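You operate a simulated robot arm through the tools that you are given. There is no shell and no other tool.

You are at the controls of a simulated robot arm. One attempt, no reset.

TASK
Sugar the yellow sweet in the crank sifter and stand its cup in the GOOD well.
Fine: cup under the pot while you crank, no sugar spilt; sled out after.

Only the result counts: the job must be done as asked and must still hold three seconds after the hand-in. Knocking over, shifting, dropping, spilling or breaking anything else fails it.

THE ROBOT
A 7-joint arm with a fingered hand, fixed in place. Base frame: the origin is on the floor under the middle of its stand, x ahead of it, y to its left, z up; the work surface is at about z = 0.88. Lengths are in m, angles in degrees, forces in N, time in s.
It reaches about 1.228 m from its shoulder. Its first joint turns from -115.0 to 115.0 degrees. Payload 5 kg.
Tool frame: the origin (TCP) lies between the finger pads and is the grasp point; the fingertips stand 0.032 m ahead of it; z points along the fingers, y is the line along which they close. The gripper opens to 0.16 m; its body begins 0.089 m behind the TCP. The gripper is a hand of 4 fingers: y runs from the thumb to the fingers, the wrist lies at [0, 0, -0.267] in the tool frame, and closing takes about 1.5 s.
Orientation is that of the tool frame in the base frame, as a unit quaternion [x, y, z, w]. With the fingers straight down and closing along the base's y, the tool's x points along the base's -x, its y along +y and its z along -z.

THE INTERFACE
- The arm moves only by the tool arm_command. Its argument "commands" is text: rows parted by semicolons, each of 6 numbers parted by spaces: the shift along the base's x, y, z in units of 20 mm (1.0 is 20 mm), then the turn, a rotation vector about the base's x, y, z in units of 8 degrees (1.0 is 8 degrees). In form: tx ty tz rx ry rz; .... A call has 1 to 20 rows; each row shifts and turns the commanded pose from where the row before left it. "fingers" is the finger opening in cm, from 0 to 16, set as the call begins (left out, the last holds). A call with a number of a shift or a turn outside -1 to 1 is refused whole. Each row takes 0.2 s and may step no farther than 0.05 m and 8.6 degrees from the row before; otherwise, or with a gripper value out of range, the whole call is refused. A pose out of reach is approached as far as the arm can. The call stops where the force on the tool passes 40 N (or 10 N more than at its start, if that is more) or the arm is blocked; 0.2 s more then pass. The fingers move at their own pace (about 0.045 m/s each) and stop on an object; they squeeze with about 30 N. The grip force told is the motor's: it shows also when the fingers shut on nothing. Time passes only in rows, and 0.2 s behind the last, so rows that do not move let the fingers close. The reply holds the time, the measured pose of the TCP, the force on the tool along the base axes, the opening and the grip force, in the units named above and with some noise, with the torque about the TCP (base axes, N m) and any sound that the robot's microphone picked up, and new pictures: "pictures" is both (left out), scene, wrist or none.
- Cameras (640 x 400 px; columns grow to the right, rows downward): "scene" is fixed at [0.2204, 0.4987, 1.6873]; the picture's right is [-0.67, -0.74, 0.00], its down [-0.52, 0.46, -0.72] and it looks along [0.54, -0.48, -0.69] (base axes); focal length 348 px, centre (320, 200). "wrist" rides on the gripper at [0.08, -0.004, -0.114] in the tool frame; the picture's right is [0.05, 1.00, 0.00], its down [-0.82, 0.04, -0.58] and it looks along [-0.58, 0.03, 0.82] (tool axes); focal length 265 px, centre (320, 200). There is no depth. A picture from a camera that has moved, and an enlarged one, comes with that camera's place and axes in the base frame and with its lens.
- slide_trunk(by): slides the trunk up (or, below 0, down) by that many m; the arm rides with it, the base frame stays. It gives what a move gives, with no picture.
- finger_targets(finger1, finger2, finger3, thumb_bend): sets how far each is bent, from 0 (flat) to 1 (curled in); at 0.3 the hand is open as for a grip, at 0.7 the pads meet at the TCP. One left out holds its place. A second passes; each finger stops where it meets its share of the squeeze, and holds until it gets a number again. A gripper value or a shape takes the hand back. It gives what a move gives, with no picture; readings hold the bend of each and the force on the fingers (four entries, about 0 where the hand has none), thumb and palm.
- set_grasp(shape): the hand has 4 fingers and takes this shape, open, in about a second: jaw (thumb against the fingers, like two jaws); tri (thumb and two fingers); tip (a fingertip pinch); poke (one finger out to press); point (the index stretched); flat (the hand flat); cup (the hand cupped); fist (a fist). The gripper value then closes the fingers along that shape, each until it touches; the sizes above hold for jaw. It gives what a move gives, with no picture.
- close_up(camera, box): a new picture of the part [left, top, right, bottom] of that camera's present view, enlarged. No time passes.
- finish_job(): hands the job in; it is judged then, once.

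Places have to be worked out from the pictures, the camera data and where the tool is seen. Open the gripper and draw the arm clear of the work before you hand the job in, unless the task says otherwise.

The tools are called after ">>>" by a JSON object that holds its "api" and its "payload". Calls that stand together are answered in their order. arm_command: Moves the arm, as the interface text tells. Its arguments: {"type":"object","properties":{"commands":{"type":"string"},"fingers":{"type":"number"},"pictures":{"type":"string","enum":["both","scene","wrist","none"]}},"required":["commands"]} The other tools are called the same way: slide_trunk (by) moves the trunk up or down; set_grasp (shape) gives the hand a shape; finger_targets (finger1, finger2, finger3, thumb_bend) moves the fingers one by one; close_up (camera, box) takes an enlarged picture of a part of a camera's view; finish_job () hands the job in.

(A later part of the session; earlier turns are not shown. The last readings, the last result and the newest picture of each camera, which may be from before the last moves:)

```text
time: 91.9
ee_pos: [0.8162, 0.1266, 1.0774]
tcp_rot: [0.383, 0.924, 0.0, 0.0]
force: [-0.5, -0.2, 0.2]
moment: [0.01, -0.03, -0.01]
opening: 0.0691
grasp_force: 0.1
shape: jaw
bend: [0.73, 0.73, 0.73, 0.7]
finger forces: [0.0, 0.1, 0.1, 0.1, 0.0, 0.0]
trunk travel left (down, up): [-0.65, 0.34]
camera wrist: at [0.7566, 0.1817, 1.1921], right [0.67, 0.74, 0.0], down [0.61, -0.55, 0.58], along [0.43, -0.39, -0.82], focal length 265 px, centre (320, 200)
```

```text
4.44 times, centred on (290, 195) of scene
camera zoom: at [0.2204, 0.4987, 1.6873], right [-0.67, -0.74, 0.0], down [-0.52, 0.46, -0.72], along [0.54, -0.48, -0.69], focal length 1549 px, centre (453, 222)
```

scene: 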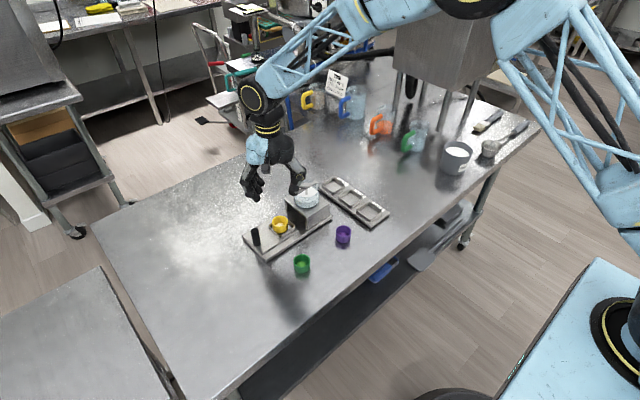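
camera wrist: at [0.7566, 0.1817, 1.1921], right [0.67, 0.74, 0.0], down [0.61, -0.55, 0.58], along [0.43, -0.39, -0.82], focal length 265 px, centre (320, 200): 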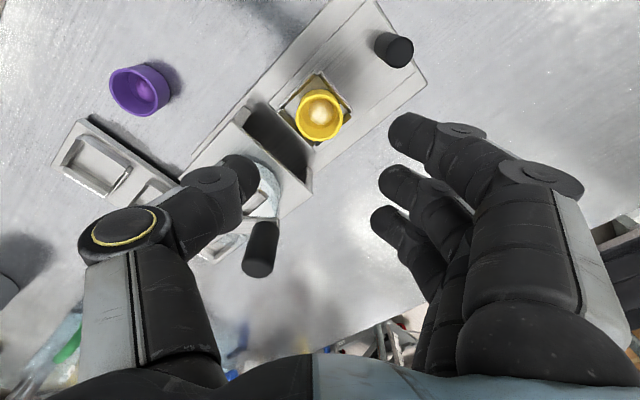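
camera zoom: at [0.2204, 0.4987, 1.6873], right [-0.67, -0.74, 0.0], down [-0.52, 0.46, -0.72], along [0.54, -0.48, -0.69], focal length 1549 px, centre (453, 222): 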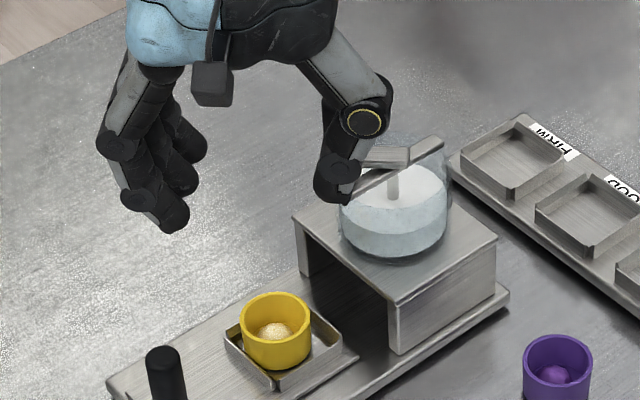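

At -45° the resting crank knob would come within about 1 cm of the palm, while -65° has already been clear at this height. I turn back to -65° over the cup and measure again.

>>> {"api": "arm_command", "payload": {"commands": "0.05 0 0 0 0 -0.85; 0.05 0 0 0 0 -0.85; 0.04 0 0 0 0 -0.8; 0 0 -1 0 0 0; 0 0 -1 0 0 0; 0 0 0 0 0 0", "fingers": 6.5}}

>>> {"api": "close_up", "payload": {"camera": "wrist", "box": [200, 60, 440, 240]}}

>>> {"api": "close_up", "payload": {"camera": "scene", "box": [245, 170, 345, 250]}}

```text
time: 93.3
ee_pos: [0.8197, 0.127, 1.0372]
tcp_rot: [0.538, 0.843, 0.0, 0.001]
force: [1.1, 0.2, -0.2]
moment: [-0.02, 0.02, -0.03]
opening: 0.0658
grasp_force: 0.1
shape: jaw
bend: [0.73, 0.73, 0.73, 0.7]
finger forces: [0.0, 0.0, 0.1, 0.0, 0.0, 0.0]
trunk travel left (down, up): [-0.65, 0.34]
camera wrist: at [0.7812, 0.199, 1.1514], right [0.88, 0.47, 0.0], down [0.38, -0.72, 0.58], along [0.27, -0.51, -0.82], focal length 265 px, centre (320, 200)
```

scene: 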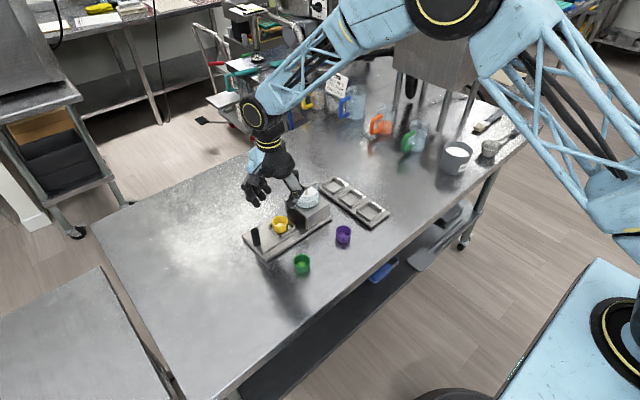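
wrist: 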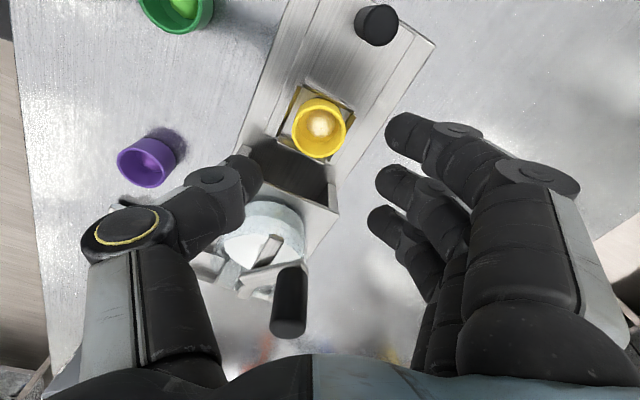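

```text
2.22 times, centred on (320, 150) of wrist
camera zoom: at [0.7812, 0.199, 1.1514], right [0.88, 0.47, 0.0], down [0.38, -0.72, 0.58], along [0.27, -0.51, -0.82], focal length 590 px, centre (320, 311)
```

zoom: 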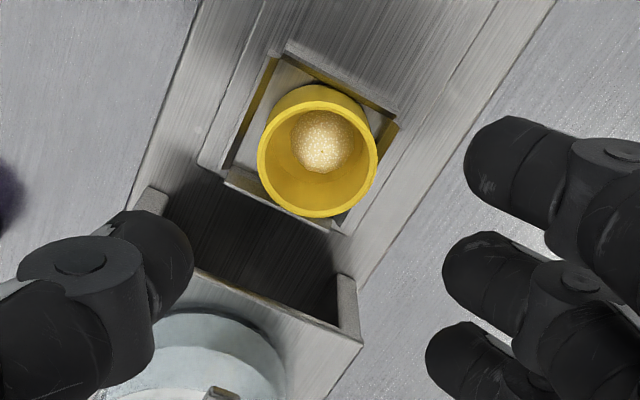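

```text
5.00 times, centred on (295, 210) of scene
camera zoom: at [0.2204, 0.4987, 1.6873], right [-0.67, -0.74, 0.0], down [-0.52, 0.46, -0.72], along [0.54, -0.48, -0.69], focal length 1743 px, centre (445, 150)
```

zoom: 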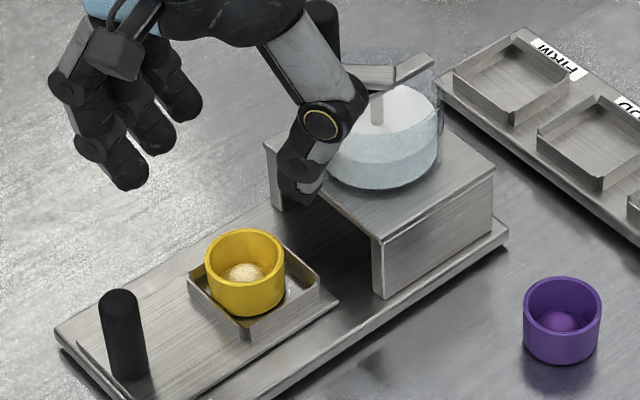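

The cup is centred in the hand within 1 mm. I descend un-tilted to z≈0.9475, where the fingertips should just clear the recess walls.

>>> {"api": "arm_command", "payload": {"commands": "0 0 -1 0 0 0; 0 0 -1 0 0 0; 0 0 -1 0 0 0; 0 0 -0.8 0 0 0; 0 0 -0.45 0 0 0; 0 0 -0.2 0 0 0; 0 0 0 0 0 0"}}

>>> {"api": "close_up", "payload": {"camera": "scene", "box": [260, 190, 310, 228]}}

>>> {"api": "close_up", "payload": {"camera": "wrist", "box": [200, 90, 440, 270]}}

```text
time: 94.9
ee_pos: [0.8184, 0.1263, 0.9484]
tcp_rot: [0.538, 0.843, -0.001, 0.001]
force: [0.4, -0.2, 0.0]
moment: [0.02, 0.0, 0.0]
opening: 0.0659
grasp_force: 0.1
shape: jaw
bend: [0.73, 0.73, 0.73, 0.7]
finger forces: [0.0, 0.0, 0.1, 0.0, 0.0, 0.0]
trunk travel left (down, up): [-0.65, 0.34]
camera wrist: at [0.7813, 0.199, 1.0621], right [0.88, 0.47, 0.0], down [0.38, -0.72, 0.58], along [0.27, -0.51, -0.82], focal length 265 px, centre (320, 200)
```

scene: 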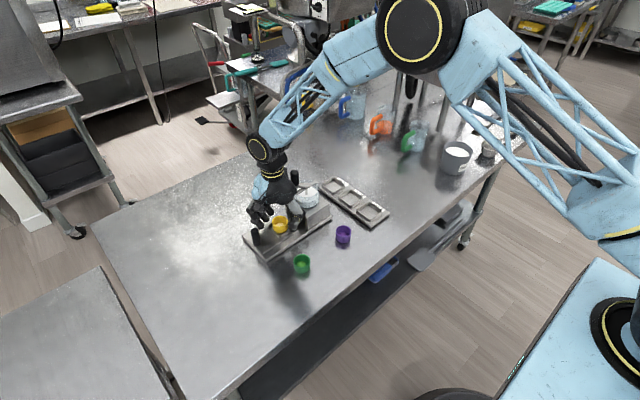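
wrist: 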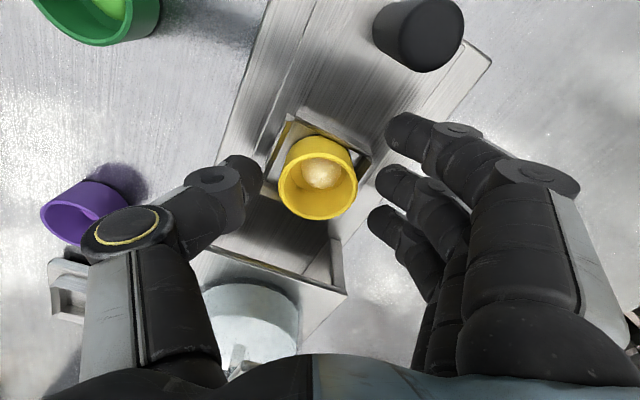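

```text
10.53 times, centred on (285, 209) of scene
camera zoom: at [0.2204, 0.4987, 1.6873], right [-0.67, -0.74, 0.0], down [-0.52, 0.46, -0.72], along [0.54, -0.48, -0.69], focal length 3669 px, centre (688, 105)
```

zoom: 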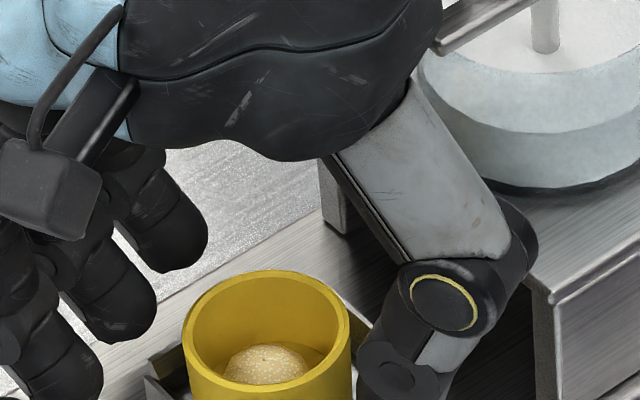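

```text
2.22 times, centred on (320, 180) of wrist
camera zoom: at [0.7813, 0.199, 1.0621], right [0.88, 0.47, 0.0], down [0.38, -0.72, 0.58], along [0.27, -0.51, -0.82], focal length 590 px, centre (320, 244)
```

zoom: 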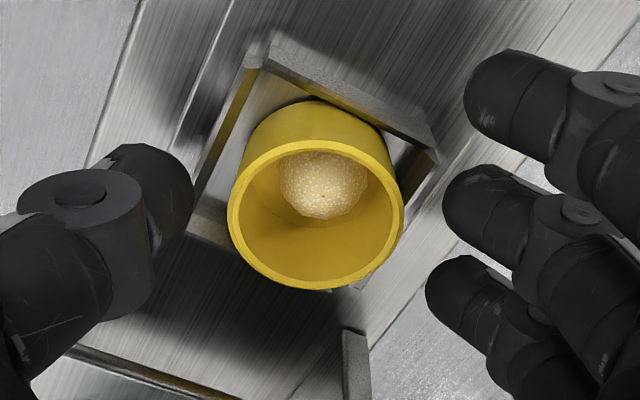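

No contact yet and everything is clear. I close to 2 cm to grip the cup.

>>> {"api": "arm_command", "payload": {"commands": "0 0 0 0 0 0; 0 0 0 0 0 0; 0 0 0 0 0 0; 0 0 0 0 0 0; 0 0 0 0 0 0; 0 0 0 0 0 0; 0 0 0 0 0 0", "fingers": 2}}

>>> {"api": "close_up", "payload": {"camera": "scene", "box": [260, 195, 310, 233]}}

>>> {"api": "close_up", "payload": {"camera": "wrist", "box": [240, 110, 400, 240]}}

```text
time: 96.5
ee_pos: [0.8173, 0.1266, 0.9493]
tcp_rot: [0.537, 0.843, -0.001, 0.0]
force: [-6.0, -0.8, 1.2]
moment: [-0.05, 0.19, 0.01]
opening: 0.0266
grasp_force: 29.6
shape: jaw
bend: [0.69, 0.73, 0.72, 0.71]
finger forces: [0.0, 10.6, 9.2, 0.0, 27.1, 0.1]
trunk travel left (down, up): [-0.65, 0.34]
camera wrist: at [0.7806, 0.1987, 1.0623], right [0.88, 0.47, 0.0], down [0.38, -0.72, 0.58], along [0.27, -0.51, -0.82], focal length 265 px, centre (320, 200)
```

scene: 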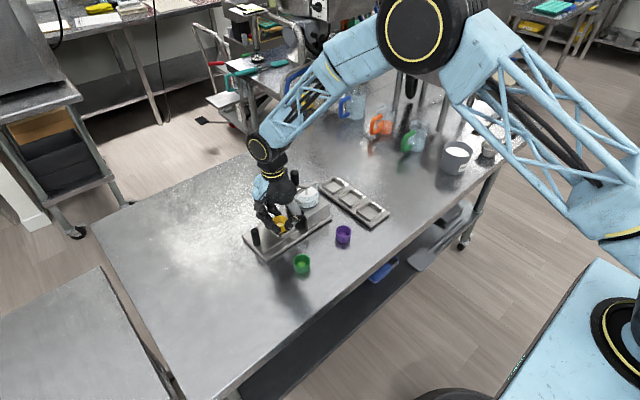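
wrist: 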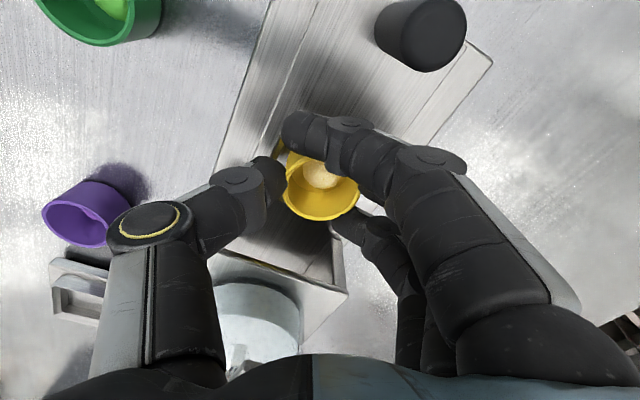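

```text
10.53 times, centred on (285, 214) of scene
camera zoom: at [0.2204, 0.4987, 1.6873], right [-0.67, -0.74, 0.0], down [-0.52, 0.46, -0.72], along [0.54, -0.48, -0.69], focal length 3669 px, centre (688, 53)
```

zoom: 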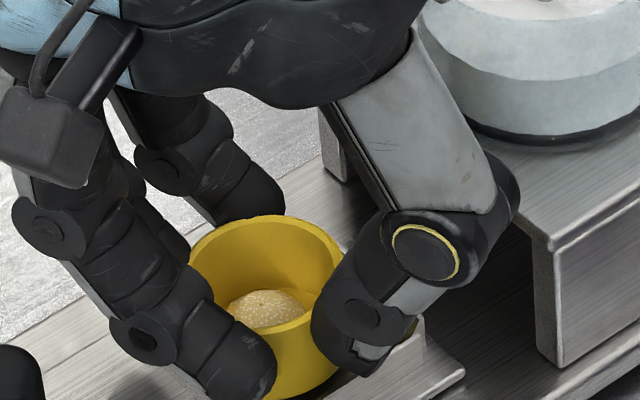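

```text
3.08 times, centred on (320, 175) of wrist
camera zoom: at [0.7806, 0.1987, 1.0623], right [0.88, 0.47, 0.0], down [0.38, -0.72, 0.58], along [0.27, -0.51, -0.82], focal length 817 px, centre (320, 277)
```

zoom: 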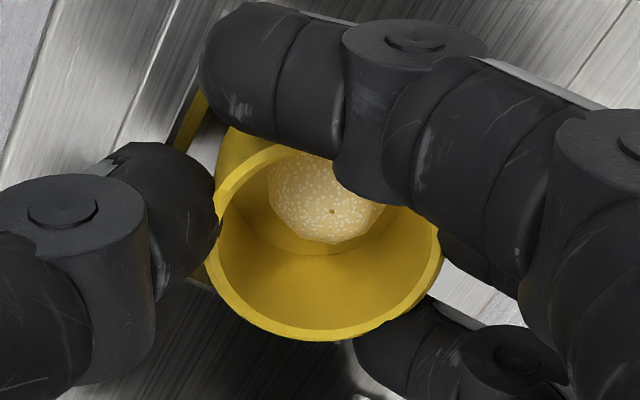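

Good grip: thumb 27 N against fingers 2 and 3 at about 10 N each. I lift slowly a few mm first, then continue up.

>>> {"api": "arm_command", "payload": {"commands": "0 0 0.15 0 0 0; 0 0 0.25 0 0 0; 0 0 0.4 0 0 0; 0 0 0.5 0 0 0; 0 0 0.5 0 0 0; 0 0 0 0 0 0"}}

>>> {"api": "close_up", "payload": {"camera": "scene", "box": [250, 180, 320, 232]}}

>>> {"api": "close_up", "payload": {"camera": "wrist", "box": [240, 90, 400, 240]}}

```text
time: 97.9
ee_pos: [0.8184, 0.1261, 0.9854]
tcp_rot: [0.537, 0.843, -0.001, 0.001]
force: [-0.1, 0.1, -0.9]
moment: [0.03, -0.02, -0.02]
opening: 0.0259
grasp_force: 30.2
shape: jaw
bend: [0.69, 0.73, 0.71, 0.71]
finger forces: [0.1, 12.3, 11.9, 0.0, 25.4, 0.0]
trunk travel left (down, up): [-0.65, 0.34]
camera wrist: at [0.7812, 0.1991, 1.0985], right [0.88, 0.47, 0.0], down [0.38, -0.72, 0.58], along [0.27, -0.51, -0.82], focal length 265 px, centre (320, 200)
```

scene: 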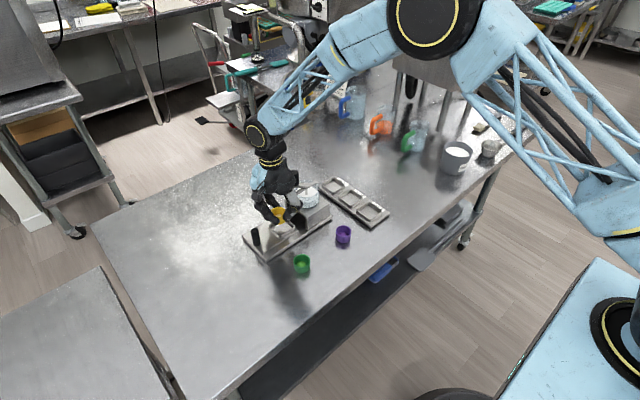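
wrist: 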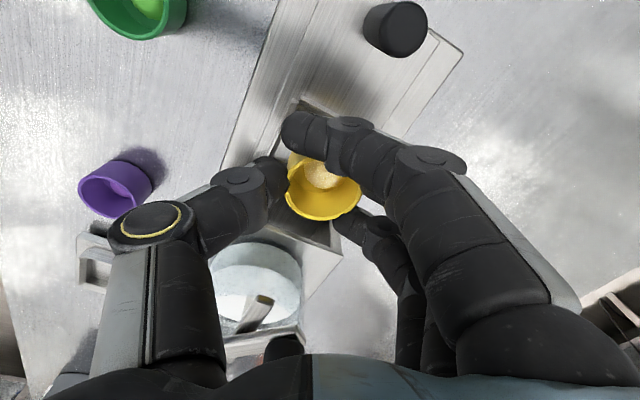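

```text
7.69 times, centred on (285, 206) of scene
camera zoom: at [0.2204, 0.4987, 1.6873], right [-0.67, -0.74, 0.0], down [-0.52, 0.46, -0.72], along [0.54, -0.48, -0.69], focal length 2681 px, centre (589, 154)
```

zoom: 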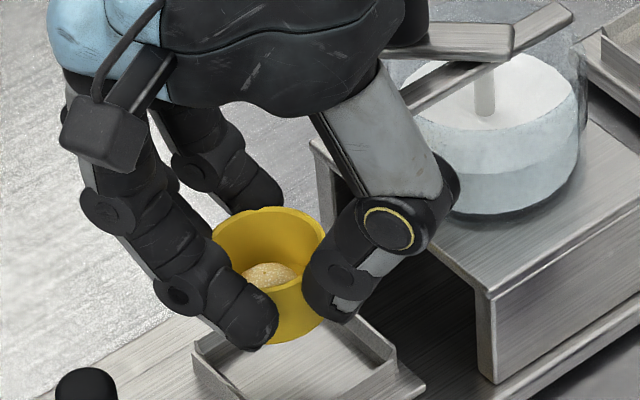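

```text
2.67 times, centred on (320, 165) of wrist
camera zoom: at [0.7812, 0.1991, 1.0985], right [0.88, 0.47, 0.0], down [0.38, -0.72, 0.58], along [0.27, -0.51, -0.82], focal length 708 px, centre (320, 293)
```

zoom: 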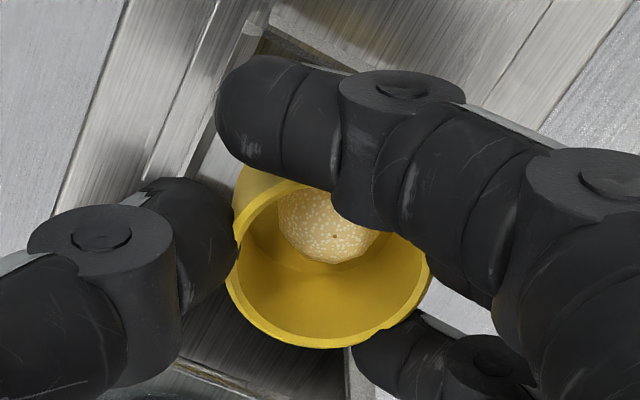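

The cup lifted cleanly and the recess is empty and clean, with no sugar left behind. I continue up to z≈1.16 and carry it over to above the GOOD well near (0.769, -0.125).

>>> {"api": "arm_command", "payload": {"commands": "0 0 0.7 0 0 0; 0 0 1 0 0 0; 0 0 1 0 0 0; 0 0 1 0 0 0; 0 0 1 0 0 0; 0 0 1 0 0 0; 0 0 1 0 0 0; 0 0 1 0 0 0; 0 0 0.8 0 0 0; 0 0 0.3 0 0 0; 0 0 0 0 0 0"}}

>>> {"api": "close_up", "payload": {"camera": "scene", "box": [250, 110, 320, 162]}}

```text
time: 100.3
ee_pos: [0.8188, 0.1274, 1.1616]
tcp_rot: [0.537, 0.843, 0.0, -0.001]
force: [0.4, -0.2, -1.0]
moment: [0.0, 0.02, -0.02]
opening: 0.0256
grasp_force: 30.4
shape: jaw
bend: [0.69, 0.73, 0.71, 0.71]
finger forces: [0.0, 12.4, 12.3, 0.0, 25.3, 0.0]
trunk travel left (down, up): [-0.65, 0.34]
camera wrist: at [0.7814, 0.1992, 1.2745], right [0.88, 0.47, 0.0], down [0.38, -0.72, 0.58], along [0.27, -0.51, -0.82], focal length 265 px, centre (320, 200)
```

scene: 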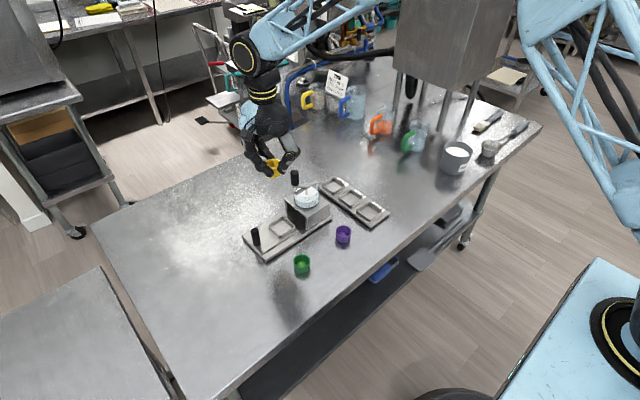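
wrist: 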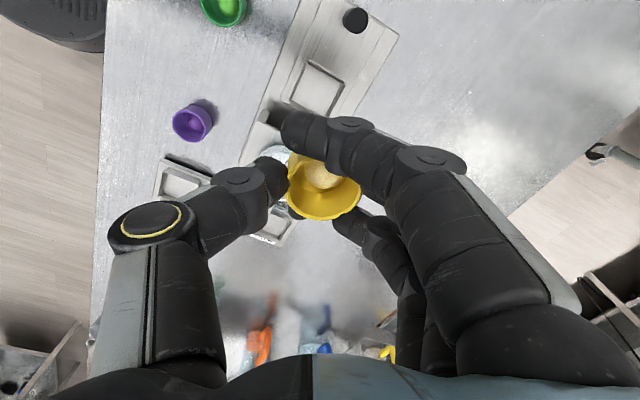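

```text
7.69 times, centred on (285, 136) of scene
camera zoom: at [0.2204, 0.4987, 1.6873], right [-0.67, -0.74, 0.0], down [-0.52, 0.46, -0.72], along [0.54, -0.48, -0.69], focal length 2681 px, centre (589, 692)
```

zoom: 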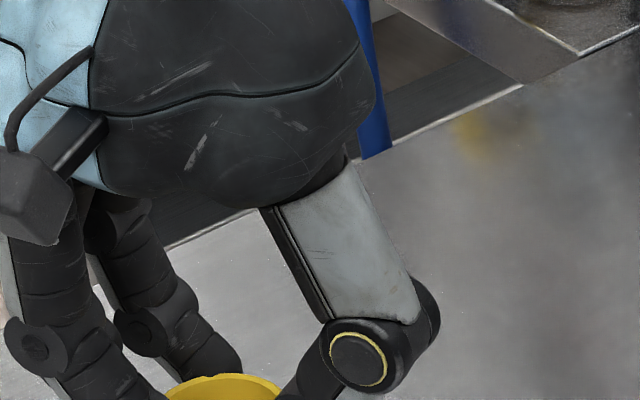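

The cup is held steadily. I carry it across at this height to above the GOOD well.

>>> {"api": "arm_command", "payload": {"commands": "-0.1 -0.45 0 0 0 0; -0.18 -0.85 0 0 0 0; -0.2 -0.93 0 0 0 0; -0.2 -0.93 0 0 0 0; -0.2 -0.93 0 0 0 0; -0.2 -0.93 0 0 0 0; -0.2 -0.93 0 0 0 0; -0.2 -0.93 0 0 0 0; -0.2 -0.93 0 0 0 0; -0.2 -0.93 0 0 0 0; -0.2 -0.93 0 0 0 0; -0.2 -0.93 0 0 0 0; -0.2 -0.93 0 0 0 0; -0.2 -0.6 0 0 0 0; -0.01 -0.3 0 0 0 0; 0 0 0 0 0 0; 0 0 0 0 0 0"}}

>>> {"api": "close_up", "payload": {"camera": "scene", "box": [310, 100, 400, 167]}}

>>> {"api": "close_up", "payload": {"camera": "wrist", "box": [180, 40, 420, 240]}}

```text
time: 103.9
ee_pos: [0.766, -0.121, 1.1602]
tcp_rot: [0.537, 0.844, 0.0, 0.0]
force: [-0.7, -0.2, -0.5]
moment: [-0.03, 0.01, -0.01]
opening: 0.0258
grasp_force: 30.2
shape: jaw
bend: [0.69, 0.73, 0.71, 0.71]
finger forces: [0.1, 12.5, 12.4, 0.1, 25.1, 0.0]
trunk travel left (down, up): [-0.65, 0.34]
camera wrist: at [0.7279, -0.0494, 1.2745], right [0.88, 0.47, 0.0], down [0.38, -0.72, 0.58], along [0.27, -0.51, -0.82], focal length 265 px, centre (320, 200)
```

scene: 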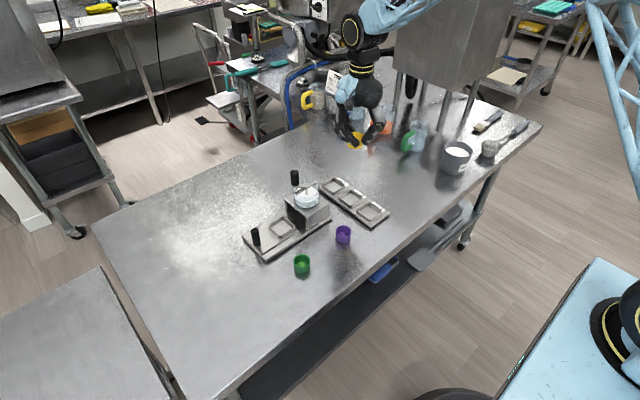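
wrist: 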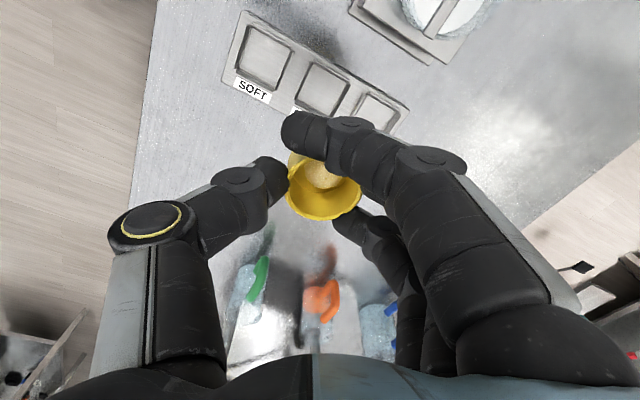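

```text
5.97 times, centred on (355, 134) of scene
camera zoom: at [0.2204, 0.4987, 1.6873], right [-0.67, -0.74, 0.0], down [-0.52, 0.46, -0.72], along [0.54, -0.48, -0.69], focal length 2081 px, centre (111, 597)
```

zoom: 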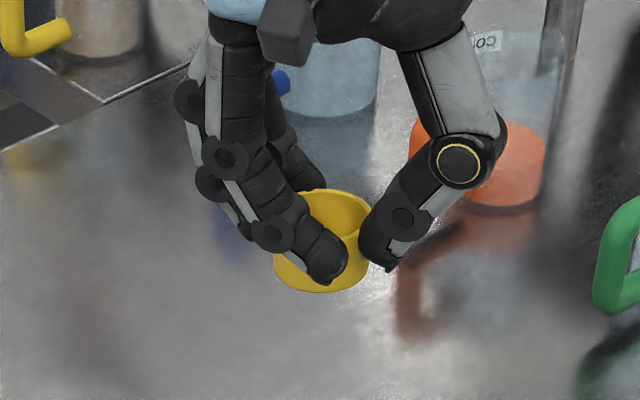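

```text
2.00 times, centred on (300, 140) of wrist
camera zoom: at [0.7279, -0.0494, 1.2745], right [0.88, 0.47, 0.0], down [0.38, -0.72, 0.58], along [0.27, -0.51, -0.82], focal length 531 px, centre (360, 320)
```

zoom: 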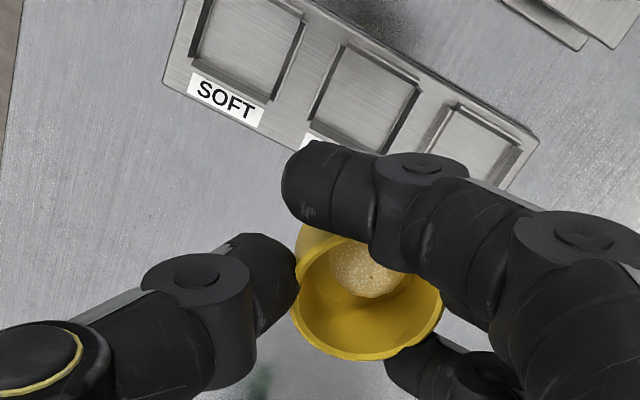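

The cup centre is over the GOOD well to within about 1 mm by my measure. I zoom in on the cup to check how level it is before lowering.

>>> {"api": "close_up", "payload": {"camera": "scene", "box": [340, 125, 375, 152]}}

>>> {"api": "close_up", "payload": {"camera": "wrist", "box": [260, 120, 390, 230]}}

```text
14.81 times, centred on (358, 138) of scene
camera zoom: at [0.2204, 0.4987, 1.6873], right [-0.67, -0.74, 0.0], down [-0.52, 0.46, -0.72], along [0.54, -0.48, -0.69], focal length 5163 px, centre (-236, 1111)
```

zoom: 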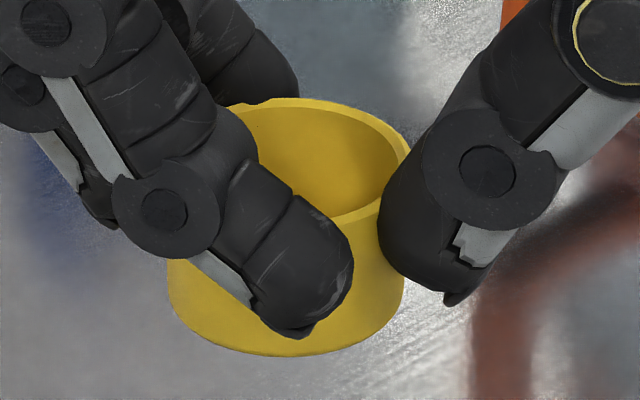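

```text
3.64 times, centred on (325, 175) of wrist
camera zoom: at [0.7279, -0.0494, 1.2745], right [0.88, 0.47, 0.0], down [0.38, -0.72, 0.58], along [0.27, -0.51, -0.82], focal length 965 px, centre (302, 291)
```

zoom: 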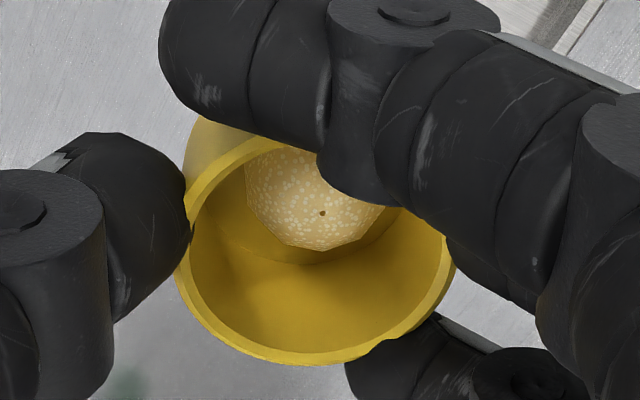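

The cup hangs level this time and is centred over the GOOD well. I lower to z≈0.965, keeping clear of the box and the purple cup, and look again.

>>> {"api": "arm_command", "payload": {"commands": "0 0 -0.6 0 0 0; 0 0 -1 0 0 0; 0 0 -1 0 0 0; 0 0 -1 0 0 0; 0 0 -1 0 0 0; 0 0 -1 0 0 0; 0 0 -1 0 0 0; 0 0 -1 0 0 0; 0 0 -1 0 0 0; 0 0 -0.8 0 0 0; 0 0 -0.35 0 0 0; 0 0 0 0 0 0"}}

>>> {"api": "close_up", "payload": {"camera": "scene", "box": [320, 160, 390, 212]}}

>>> {"api": "close_up", "payload": {"camera": "wrist", "box": [220, 60, 420, 240]}}

```text
time: 106.5
ee_pos: [0.7653, -0.1222, 0.9667]
tcp_rot: [0.537, 0.843, 0.0, 0.0]
force: [0.3, 0.0, 0.5]
moment: [0.0, 0.01, 0.0]
opening: 0.026
grasp_force: 30.2
shape: jaw
bend: [0.69, 0.73, 0.71, 0.71]
finger forces: [0.0, 12.6, 12.8, 0.1, 25.1, 0.0]
trunk travel left (down, up): [-0.65, 0.34]
camera wrist: at [0.7274, -0.0498, 1.0796], right [0.88, 0.47, 0.0], down [0.38, -0.72, 0.58], along [0.27, -0.51, -0.82], focal length 265 px, centre (320, 200)
```

scene: 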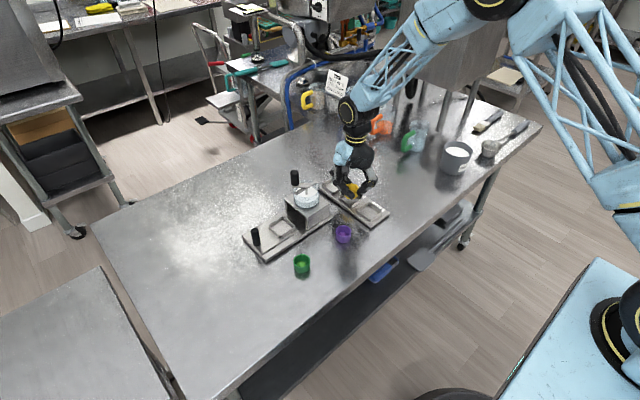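
wrist: 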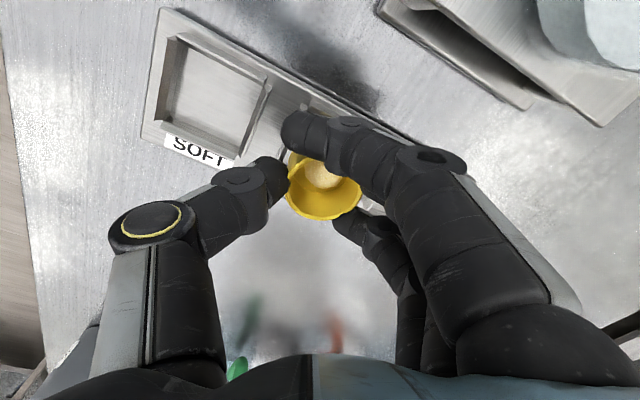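

```text
7.69 times, centred on (355, 186) of scene
camera zoom: at [0.2204, 0.4987, 1.6873], right [-0.67, -0.74, 0.0], down [-0.52, 0.46, -0.72], along [0.54, -0.48, -0.69], focal length 2681 px, centre (51, 308)
```

zoom: 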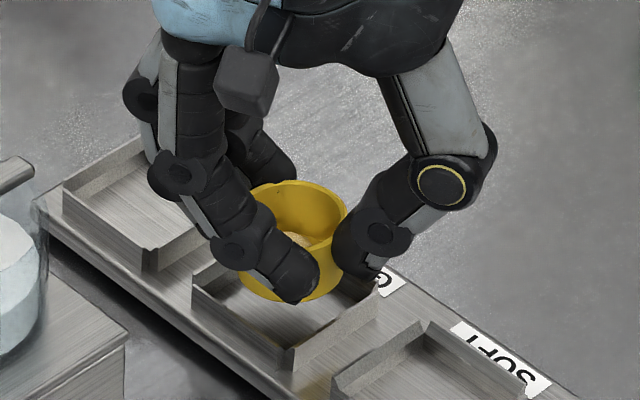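

```text
2.22 times, centred on (320, 150) of wrist
camera zoom: at [0.7274, -0.0498, 1.0796], right [0.88, 0.47, 0.0], down [0.38, -0.72, 0.58], along [0.27, -0.51, -0.82], focal length 590 px, centre (320, 311)
```

zoom: 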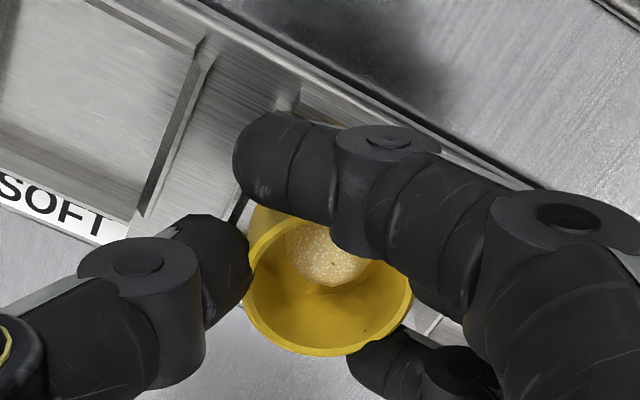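

I need a more certain alignment check, so I zoom on the visible parts of the GOOD well in both cameras.

>>> {"api": "close_up", "payload": {"camera": "wrist", "box": [220, 80, 420, 160]}}

>>> {"api": "close_up", "payload": {"camera": "wrist", "box": [230, 150, 410, 240]}}

>>> {"api": "close_up", "payload": {"camera": "scene", "box": [335, 175, 380, 210]}}

```text
3.20 times, centred on (320, 120) of wrist
camera zoom: at [0.7274, -0.0498, 1.0796], right [0.88, 0.47, 0.0], down [0.38, -0.72, 0.58], along [0.27, -0.51, -0.82], focal length 849 px, centre (320, 456)
```

zoom: 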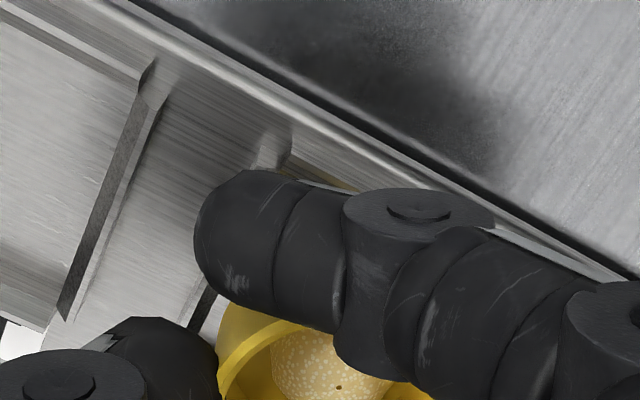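

```text
3.56 times, centred on (320, 195) of wrist
camera zoom: at [0.7274, -0.0498, 1.0796], right [0.88, 0.47, 0.0], down [0.38, -0.72, 0.58], along [0.27, -0.51, -0.82], focal length 944 px, centre (320, 218)
```

zoom: 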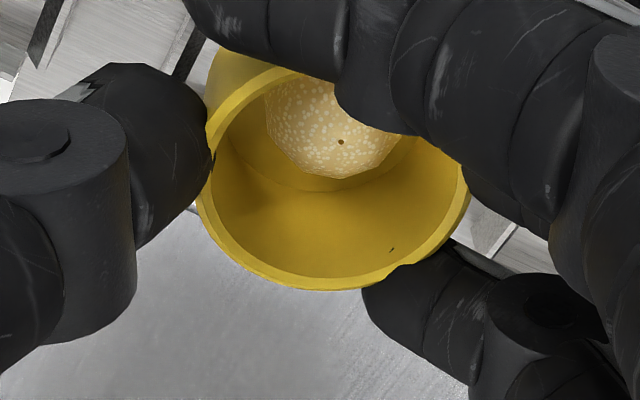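

```text
11.43 times, centred on (358, 192) of scene
camera zoom: at [0.2204, 0.4987, 1.6873], right [-0.67, -0.74, 0.0], down [-0.52, 0.46, -0.72], along [0.54, -0.48, -0.69], focal length 3983 px, centre (-109, 286)
```

zoom: 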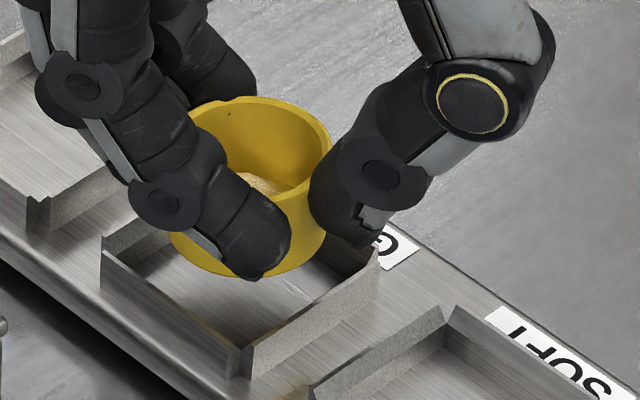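

Both cameras put the cup within about 3 mm of the GOOD well's centre, well inside the flared walls. I nudge 1 mm in +x and +y and lower slowly, watching the force.

>>> {"api": "arm_command", "payload": {"commands": "0.05 0.05 -0.3 0 0 0; 0 0 -0.3 0 0 0; 0 0 -0.3 0 0 0; 0 0 0 0 0 0", "pictures": "none"}}

>>> {"api": "close_up", "payload": {"camera": "scene", "box": [335, 175, 380, 210]}}

>>> {"api": "close_up", "payload": {"camera": "wrist", "box": [220, 80, 420, 240]}}

```text
time: 107.5
ee_pos: [0.7661, -0.1212, 0.9484]
tcp_rot: [0.538, 0.843, 0.0, -0.001]
force: [0.5, -0.4, -0.3]
moment: [-0.01, 0.02, 0.0]
opening: 0.0259
grasp_force: 30.1
shape: jaw
bend: [0.69, 0.73, 0.71, 0.71]
finger forces: [0.0, 12.7, 12.8, 0.0, 25.2, 0.0]
trunk travel left (down, up): [-0.65, 0.34]
```

```text
11.43 times, centred on (358, 192) of scene
camera zoom: at [0.2204, 0.4987, 1.6873], right [-0.67, -0.74, 0.0], down [-0.52, 0.46, -0.72], along [0.54, -0.48, -0.69], focal length 3983 px, centre (-109, 286)
```

zoom: 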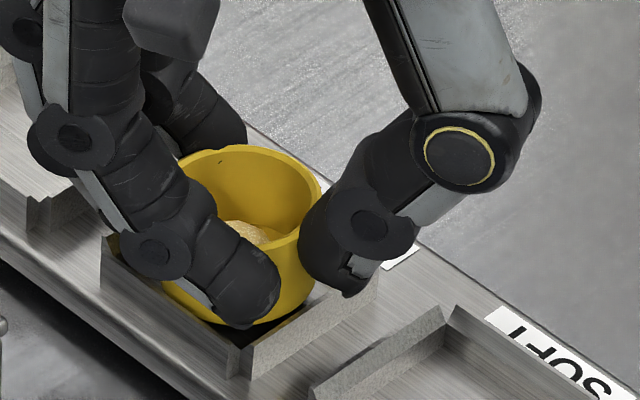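

```text
2.50 times, centred on (320, 160) of wrist
camera zoom: at [0.7284, -0.0485, 1.0614], right [0.88, 0.47, 0.0], down [0.38, -0.72, 0.58], along [0.27, -0.51, -0.82], focal length 664 px, centre (320, 300)
```

zoom: 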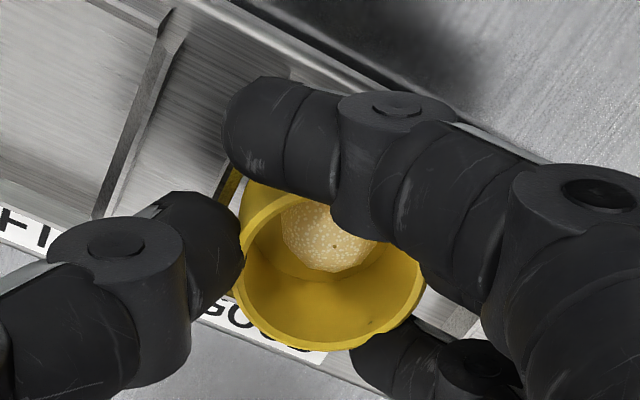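

The cup bottom has entered the well without touching. I lower further in small steps.

>>> {"api": "arm_command", "payload": {"commands": "0 0 -0.2 0 0 0; 0 0 0 0 0 0", "pictures": "none"}}

>>> {"api": "arm_command", "payload": {"commands": "0 0 -0.12 0 0 0; 0 0 0 0 0 0", "pictures": "none"}}

>>> {"api": "close_up", "payload": {"camera": "scene", "box": [335, 175, 380, 210]}}

```text
time: 108.1
ee_pos: [0.7663, -0.1193, 0.9447]
tcp_rot: [0.538, 0.843, 0.0, 0.0]
force: [-0.5, 0.2, 2.4]
moment: [-0.03, -0.1, 0.0]
opening: 0.0258
grasp_force: 29.5
shape: jaw
bend: [0.69, 0.73, 0.71, 0.71]
finger forces: [0.0, 13.1, 14.1, 0.0, 26.8, 0.0]
trunk travel left (down, up): [-0.65, 0.34]
```

```text
time: 108.7
ee_pos: [0.7654, -0.1207, 0.9435]
tcp_rot: [0.537, 0.844, 0.0, 0.001]
force: [-2.6, 0.2, 14.7]
moment: [-0.03, -0.23, 0.01]
opening: 0.0262
grasp_force: 29.5
shape: jaw
bend: [0.69, 0.73, 0.71, 0.71]
finger forces: [0.0, 13.3, 14.2, 0.0, 30.2, 0.1]
trunk travel left (down, up): [-0.65, 0.34]
```

```text
11.43 times, centred on (358, 192) of scene
camera zoom: at [0.2204, 0.4987, 1.6873], right [-0.67, -0.74, 0.0], down [-0.52, 0.46, -0.72], along [0.54, -0.48, -0.69], focal length 3983 px, centre (-109, 286)
```

zoom: 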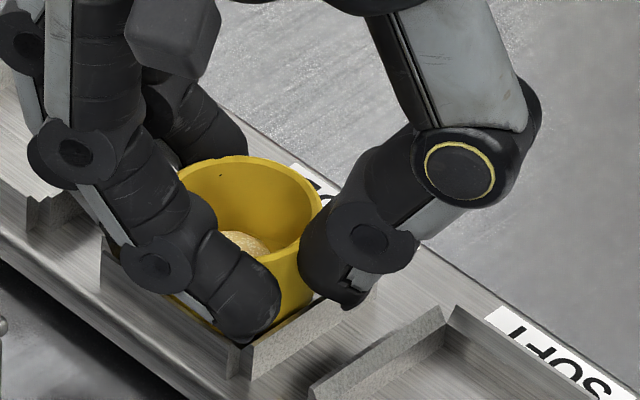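

The contact is at about +24 mm x from the TCP, i.e. the cup's finger-side bottom edge on the well floor. I relieve the load by about 1 mm and then open the fingers so the cup settles.

>>> {"api": "arm_command", "payload": {"commands": "0 0 0.08 0 0 0; 0 0 0 0 0 0", "pictures": "none"}}

>>> {"api": "arm_command", "payload": {"commands": "0 0 0 0 0 0; 0 0 0 0 0 0; 0 0 0 0 0 0; 0 0 0 0 0 0; 0 0 0 0 0 0", "fingers": 5.8, "pictures": "none"}}

>>> {"api": "close_up", "payload": {"camera": "scene", "box": [335, 175, 380, 210]}}

>>> {"api": "close_up", "payload": {"camera": "wrist", "box": [220, 80, 420, 240]}}

```text
time: 109.3
ee_pos: [0.7651, -0.1199, 0.9433]
tcp_rot: [0.537, 0.844, 0.001, 0.0]
force: [-0.1, 0.5, 8.7]
moment: [-0.01, -0.17, -0.02]
opening: 0.0257
grasp_force: 29.7
shape: jaw
bend: [0.69, 0.73, 0.71, 0.71]
finger forces: [0.0, 13.1, 14.6, 0.1, 28.1, 0.0]
trunk travel left (down, up): [-0.65, 0.34]
```

```text
time: 110.5
ee_pos: [0.7658, -0.1201, 0.9432]
tcp_rot: [0.537, 0.843, 0.0, 0.0]
force: [-0.6, 1.0, 2.4]
moment: [0.03, -0.03, 0.01]
opening: 0.057
grasp_force: 0.1
shape: jaw
bend: [0.73, 0.74, 0.73, 0.7]
finger forces: [0.1, 1.4, 0.0, 0.1, 0.0, 0.1]
trunk travel left (down, up): [-0.65, 0.34]
```

```text
11.43 times, centred on (358, 192) of scene
camera zoom: at [0.2204, 0.4987, 1.6873], right [-0.67, -0.74, 0.0], down [-0.52, 0.46, -0.72], along [0.54, -0.48, -0.69], focal length 3983 px, centre (-109, 286)
```

zoom: 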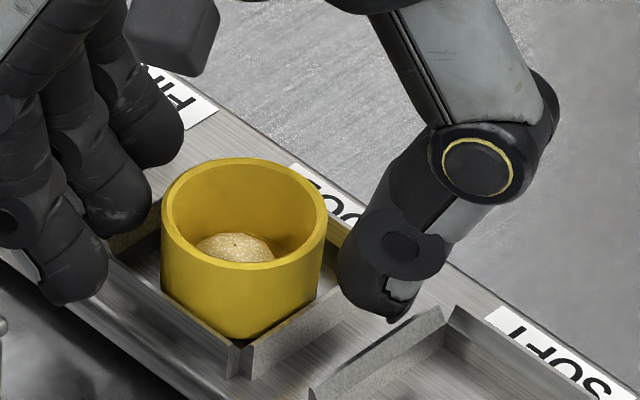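

```text
2.50 times, centred on (320, 160) of wrist
camera zoom: at [0.7281, -0.0485, 1.0568], right [0.88, 0.47, 0.0], down [0.38, -0.72, 0.58], along [0.27, -0.51, -0.82], focal length 664 px, centre (320, 300)
```

zoom: 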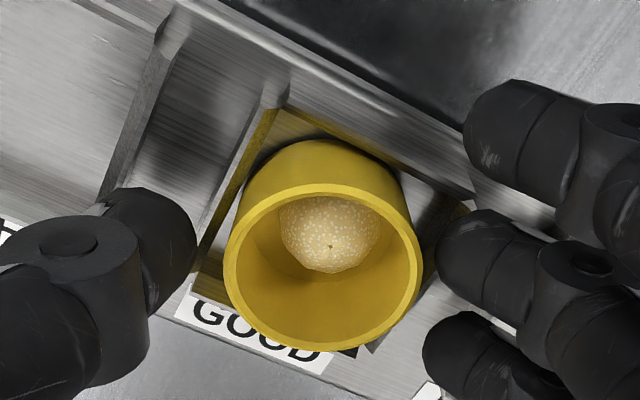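

The cup stands level inside the GOOD well with the sugared sweet in it. I rise straight up slowly, then further clear.

>>> {"api": "arm_command", "payload": {"commands": "0 0 0.15 0 0 0; 0 0 0.2 0 0 0; 0 0 0.3 0 0 0; 0 0 0.5 0 0 0; 0 0 0.8 0 0 0; 0 0 1 0 0 0; 0 0 1 0 0 0; 0 0 1 0 0 0; 0 0 1 0 0 0; 0 0 1 0 0 0; 0 0 1 0 0 0; 0 0 1 0 0 0; 0 0 1 0 0 0; 0 0 1 0 0 0; 0 0 0 0 0 0"}}

>>> {"api": "close_up", "payload": {"camera": "scene", "box": [310, 165, 400, 232]}}

>>> {"api": "close_up", "payload": {"camera": "wrist", "box": [220, 20, 420, 160]}}

```text
time: 113.7
ee_pos: [0.7663, -0.1212, 1.1625]
tcp_rot: [0.538, 0.843, 0.001, 0.001]
force: [0.1, 0.0, -0.6]
moment: [0.02, 0.0, 0.01]
opening: 0.0574
grasp_force: 0.1
shape: jaw
bend: [0.73, 0.73, 0.73, 0.7]
finger forces: [0.0, 0.0, 0.0, 0.0, 0.0, 0.0]
trunk travel left (down, up): [-0.65, 0.34]
camera wrist: at [0.729, -0.0491, 1.2766], right [0.88, 0.47, 0.0], down [0.38, -0.72, 0.58], along [0.27, -0.51, -0.82], focal length 265 px, centre (320, 200)
```

scene: 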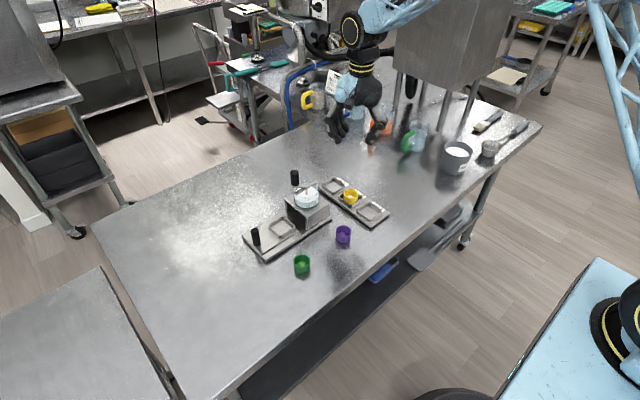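
wrist: 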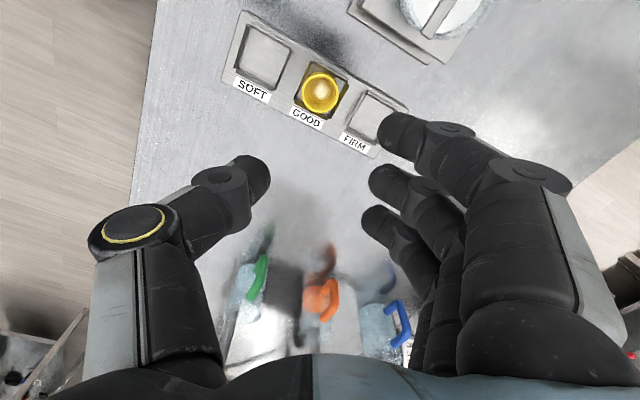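

```text
5.97 times, centred on (355, 198) of scene
camera zoom: at [0.2204, 0.4987, 1.6873], right [-0.67, -0.74, 0.0], down [-0.52, 0.46, -0.72], along [0.54, -0.48, -0.69], focal length 2081 px, centre (111, 209)
```

zoom: 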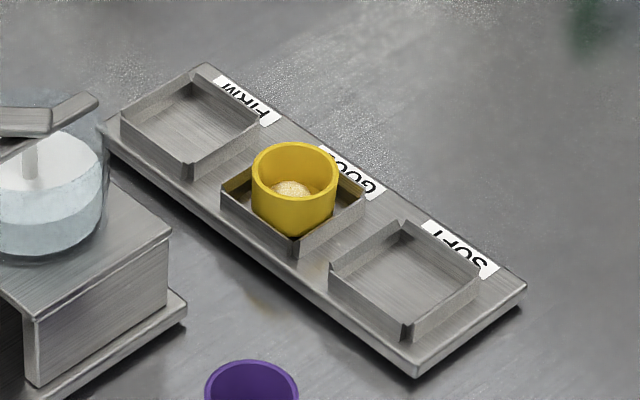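

```text
2.86 times, centred on (320, 90) of wrist
camera zoom: at [0.729, -0.0491, 1.2766], right [0.88, 0.47, 0.0], down [0.38, -0.72, 0.58], along [0.27, -0.51, -0.82], focal length 758 px, centre (320, 514)
```

zoom: 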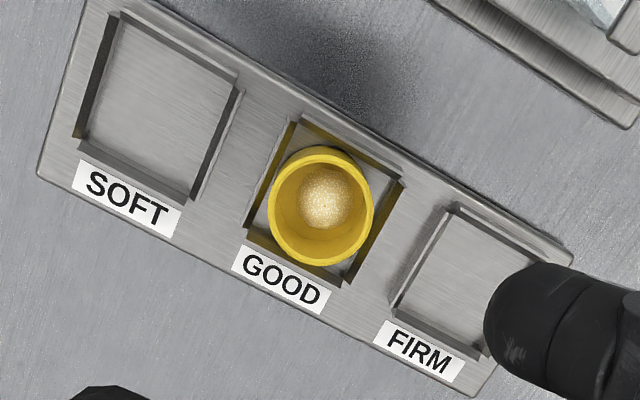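

The cup stands level in the GOOD well, clear of the hand. I check that the crank, sled and the other cups are where I left them.

>>> {"api": "close_up", "payload": {"camera": "scene", "box": [260, 140, 360, 220]}}

>>> {"api": "close_up", "payload": {"camera": "scene", "box": [245, 195, 325, 255]}}

>>> {"api": "close_up", "payload": {"camera": "scene", "box": [220, 190, 340, 280]}}

```text
5.00 times, centred on (310, 180) of scene
camera zoom: at [0.2204, 0.4987, 1.6873], right [-0.67, -0.74, 0.0], down [-0.52, 0.46, -0.72], along [0.54, -0.48, -0.69], focal length 1743 px, centre (370, 300)
```

zoom: 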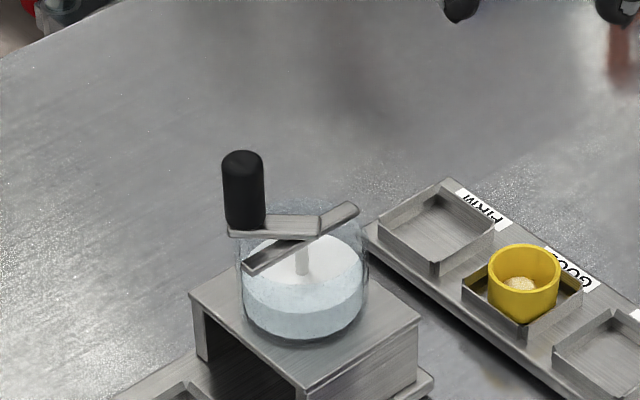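

```text
6.67 times, centred on (285, 225) of scene
camera zoom: at [0.2204, 0.4987, 1.6873], right [-0.67, -0.74, 0.0], down [-0.52, 0.46, -0.72], along [0.54, -0.48, -0.69], focal length 2324 px, centre (553, 33)
```

zoom: 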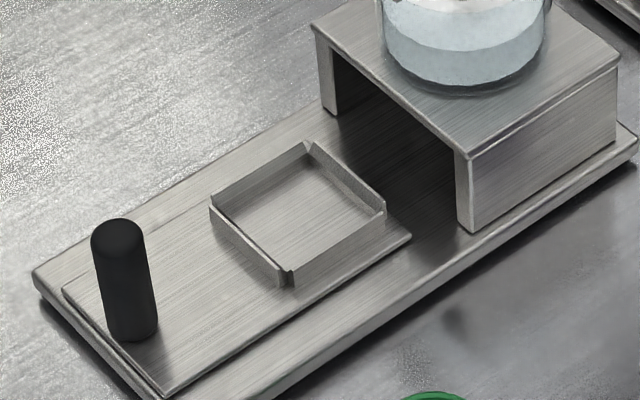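

```text
4.44 times, centred on (280, 235) of scene
camera zoom: at [0.2204, 0.4987, 1.6873], right [-0.67, -0.74, 0.0], down [-0.52, 0.46, -0.72], along [0.54, -0.48, -0.69], focal length 1549 px, centre (498, 44)
```

zoom: 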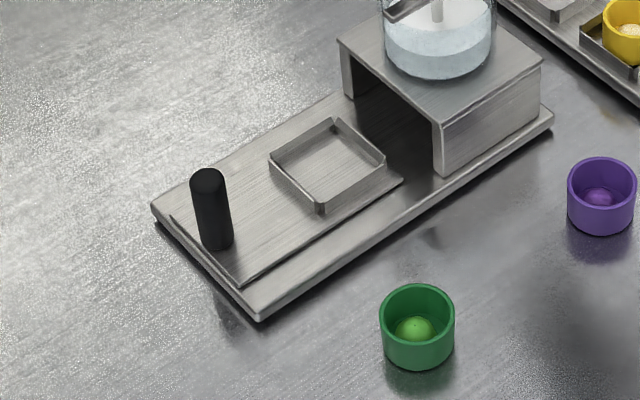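

Nothing else has moved and the crank is as I left it. I repeat one of the very first zooms to measure how far the sifter base ended up from its start.

>>> {"api": "close_up", "payload": {"camera": "scene", "box": [230, 200, 350, 300]}}

>>> {"api": "close_up", "payload": {"camera": "scene", "box": [230, 170, 350, 270]}}

```text
4.00 times, centred on (290, 250) of scene
camera zoom: at [0.2204, 0.4987, 1.6873], right [-0.67, -0.74, 0.0], down [-0.52, 0.46, -0.72], along [0.54, -0.48, -0.69], focal length 1394 px, centre (440, 0)
```

zoom: 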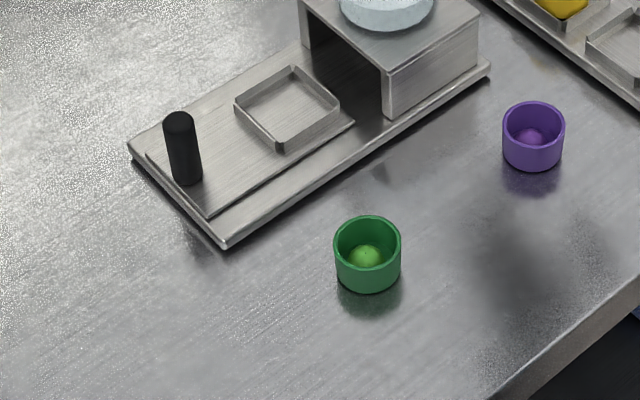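

```text
4.00 times, centred on (290, 220) of scene
camera zoom: at [0.2204, 0.4987, 1.6873], right [-0.67, -0.74, 0.0], down [-0.52, 0.46, -0.72], along [0.54, -0.48, -0.69], focal length 1394 px, centre (440, 120)
```

zoom: 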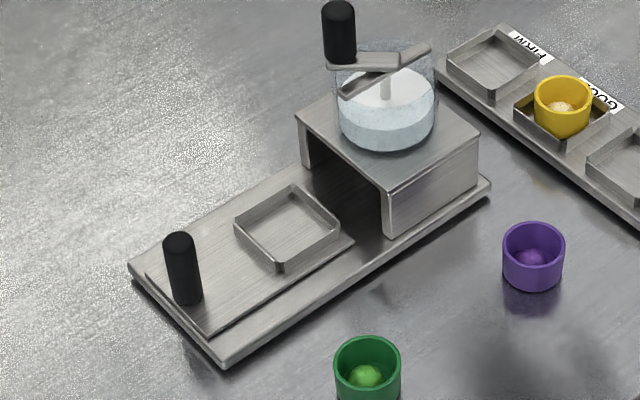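

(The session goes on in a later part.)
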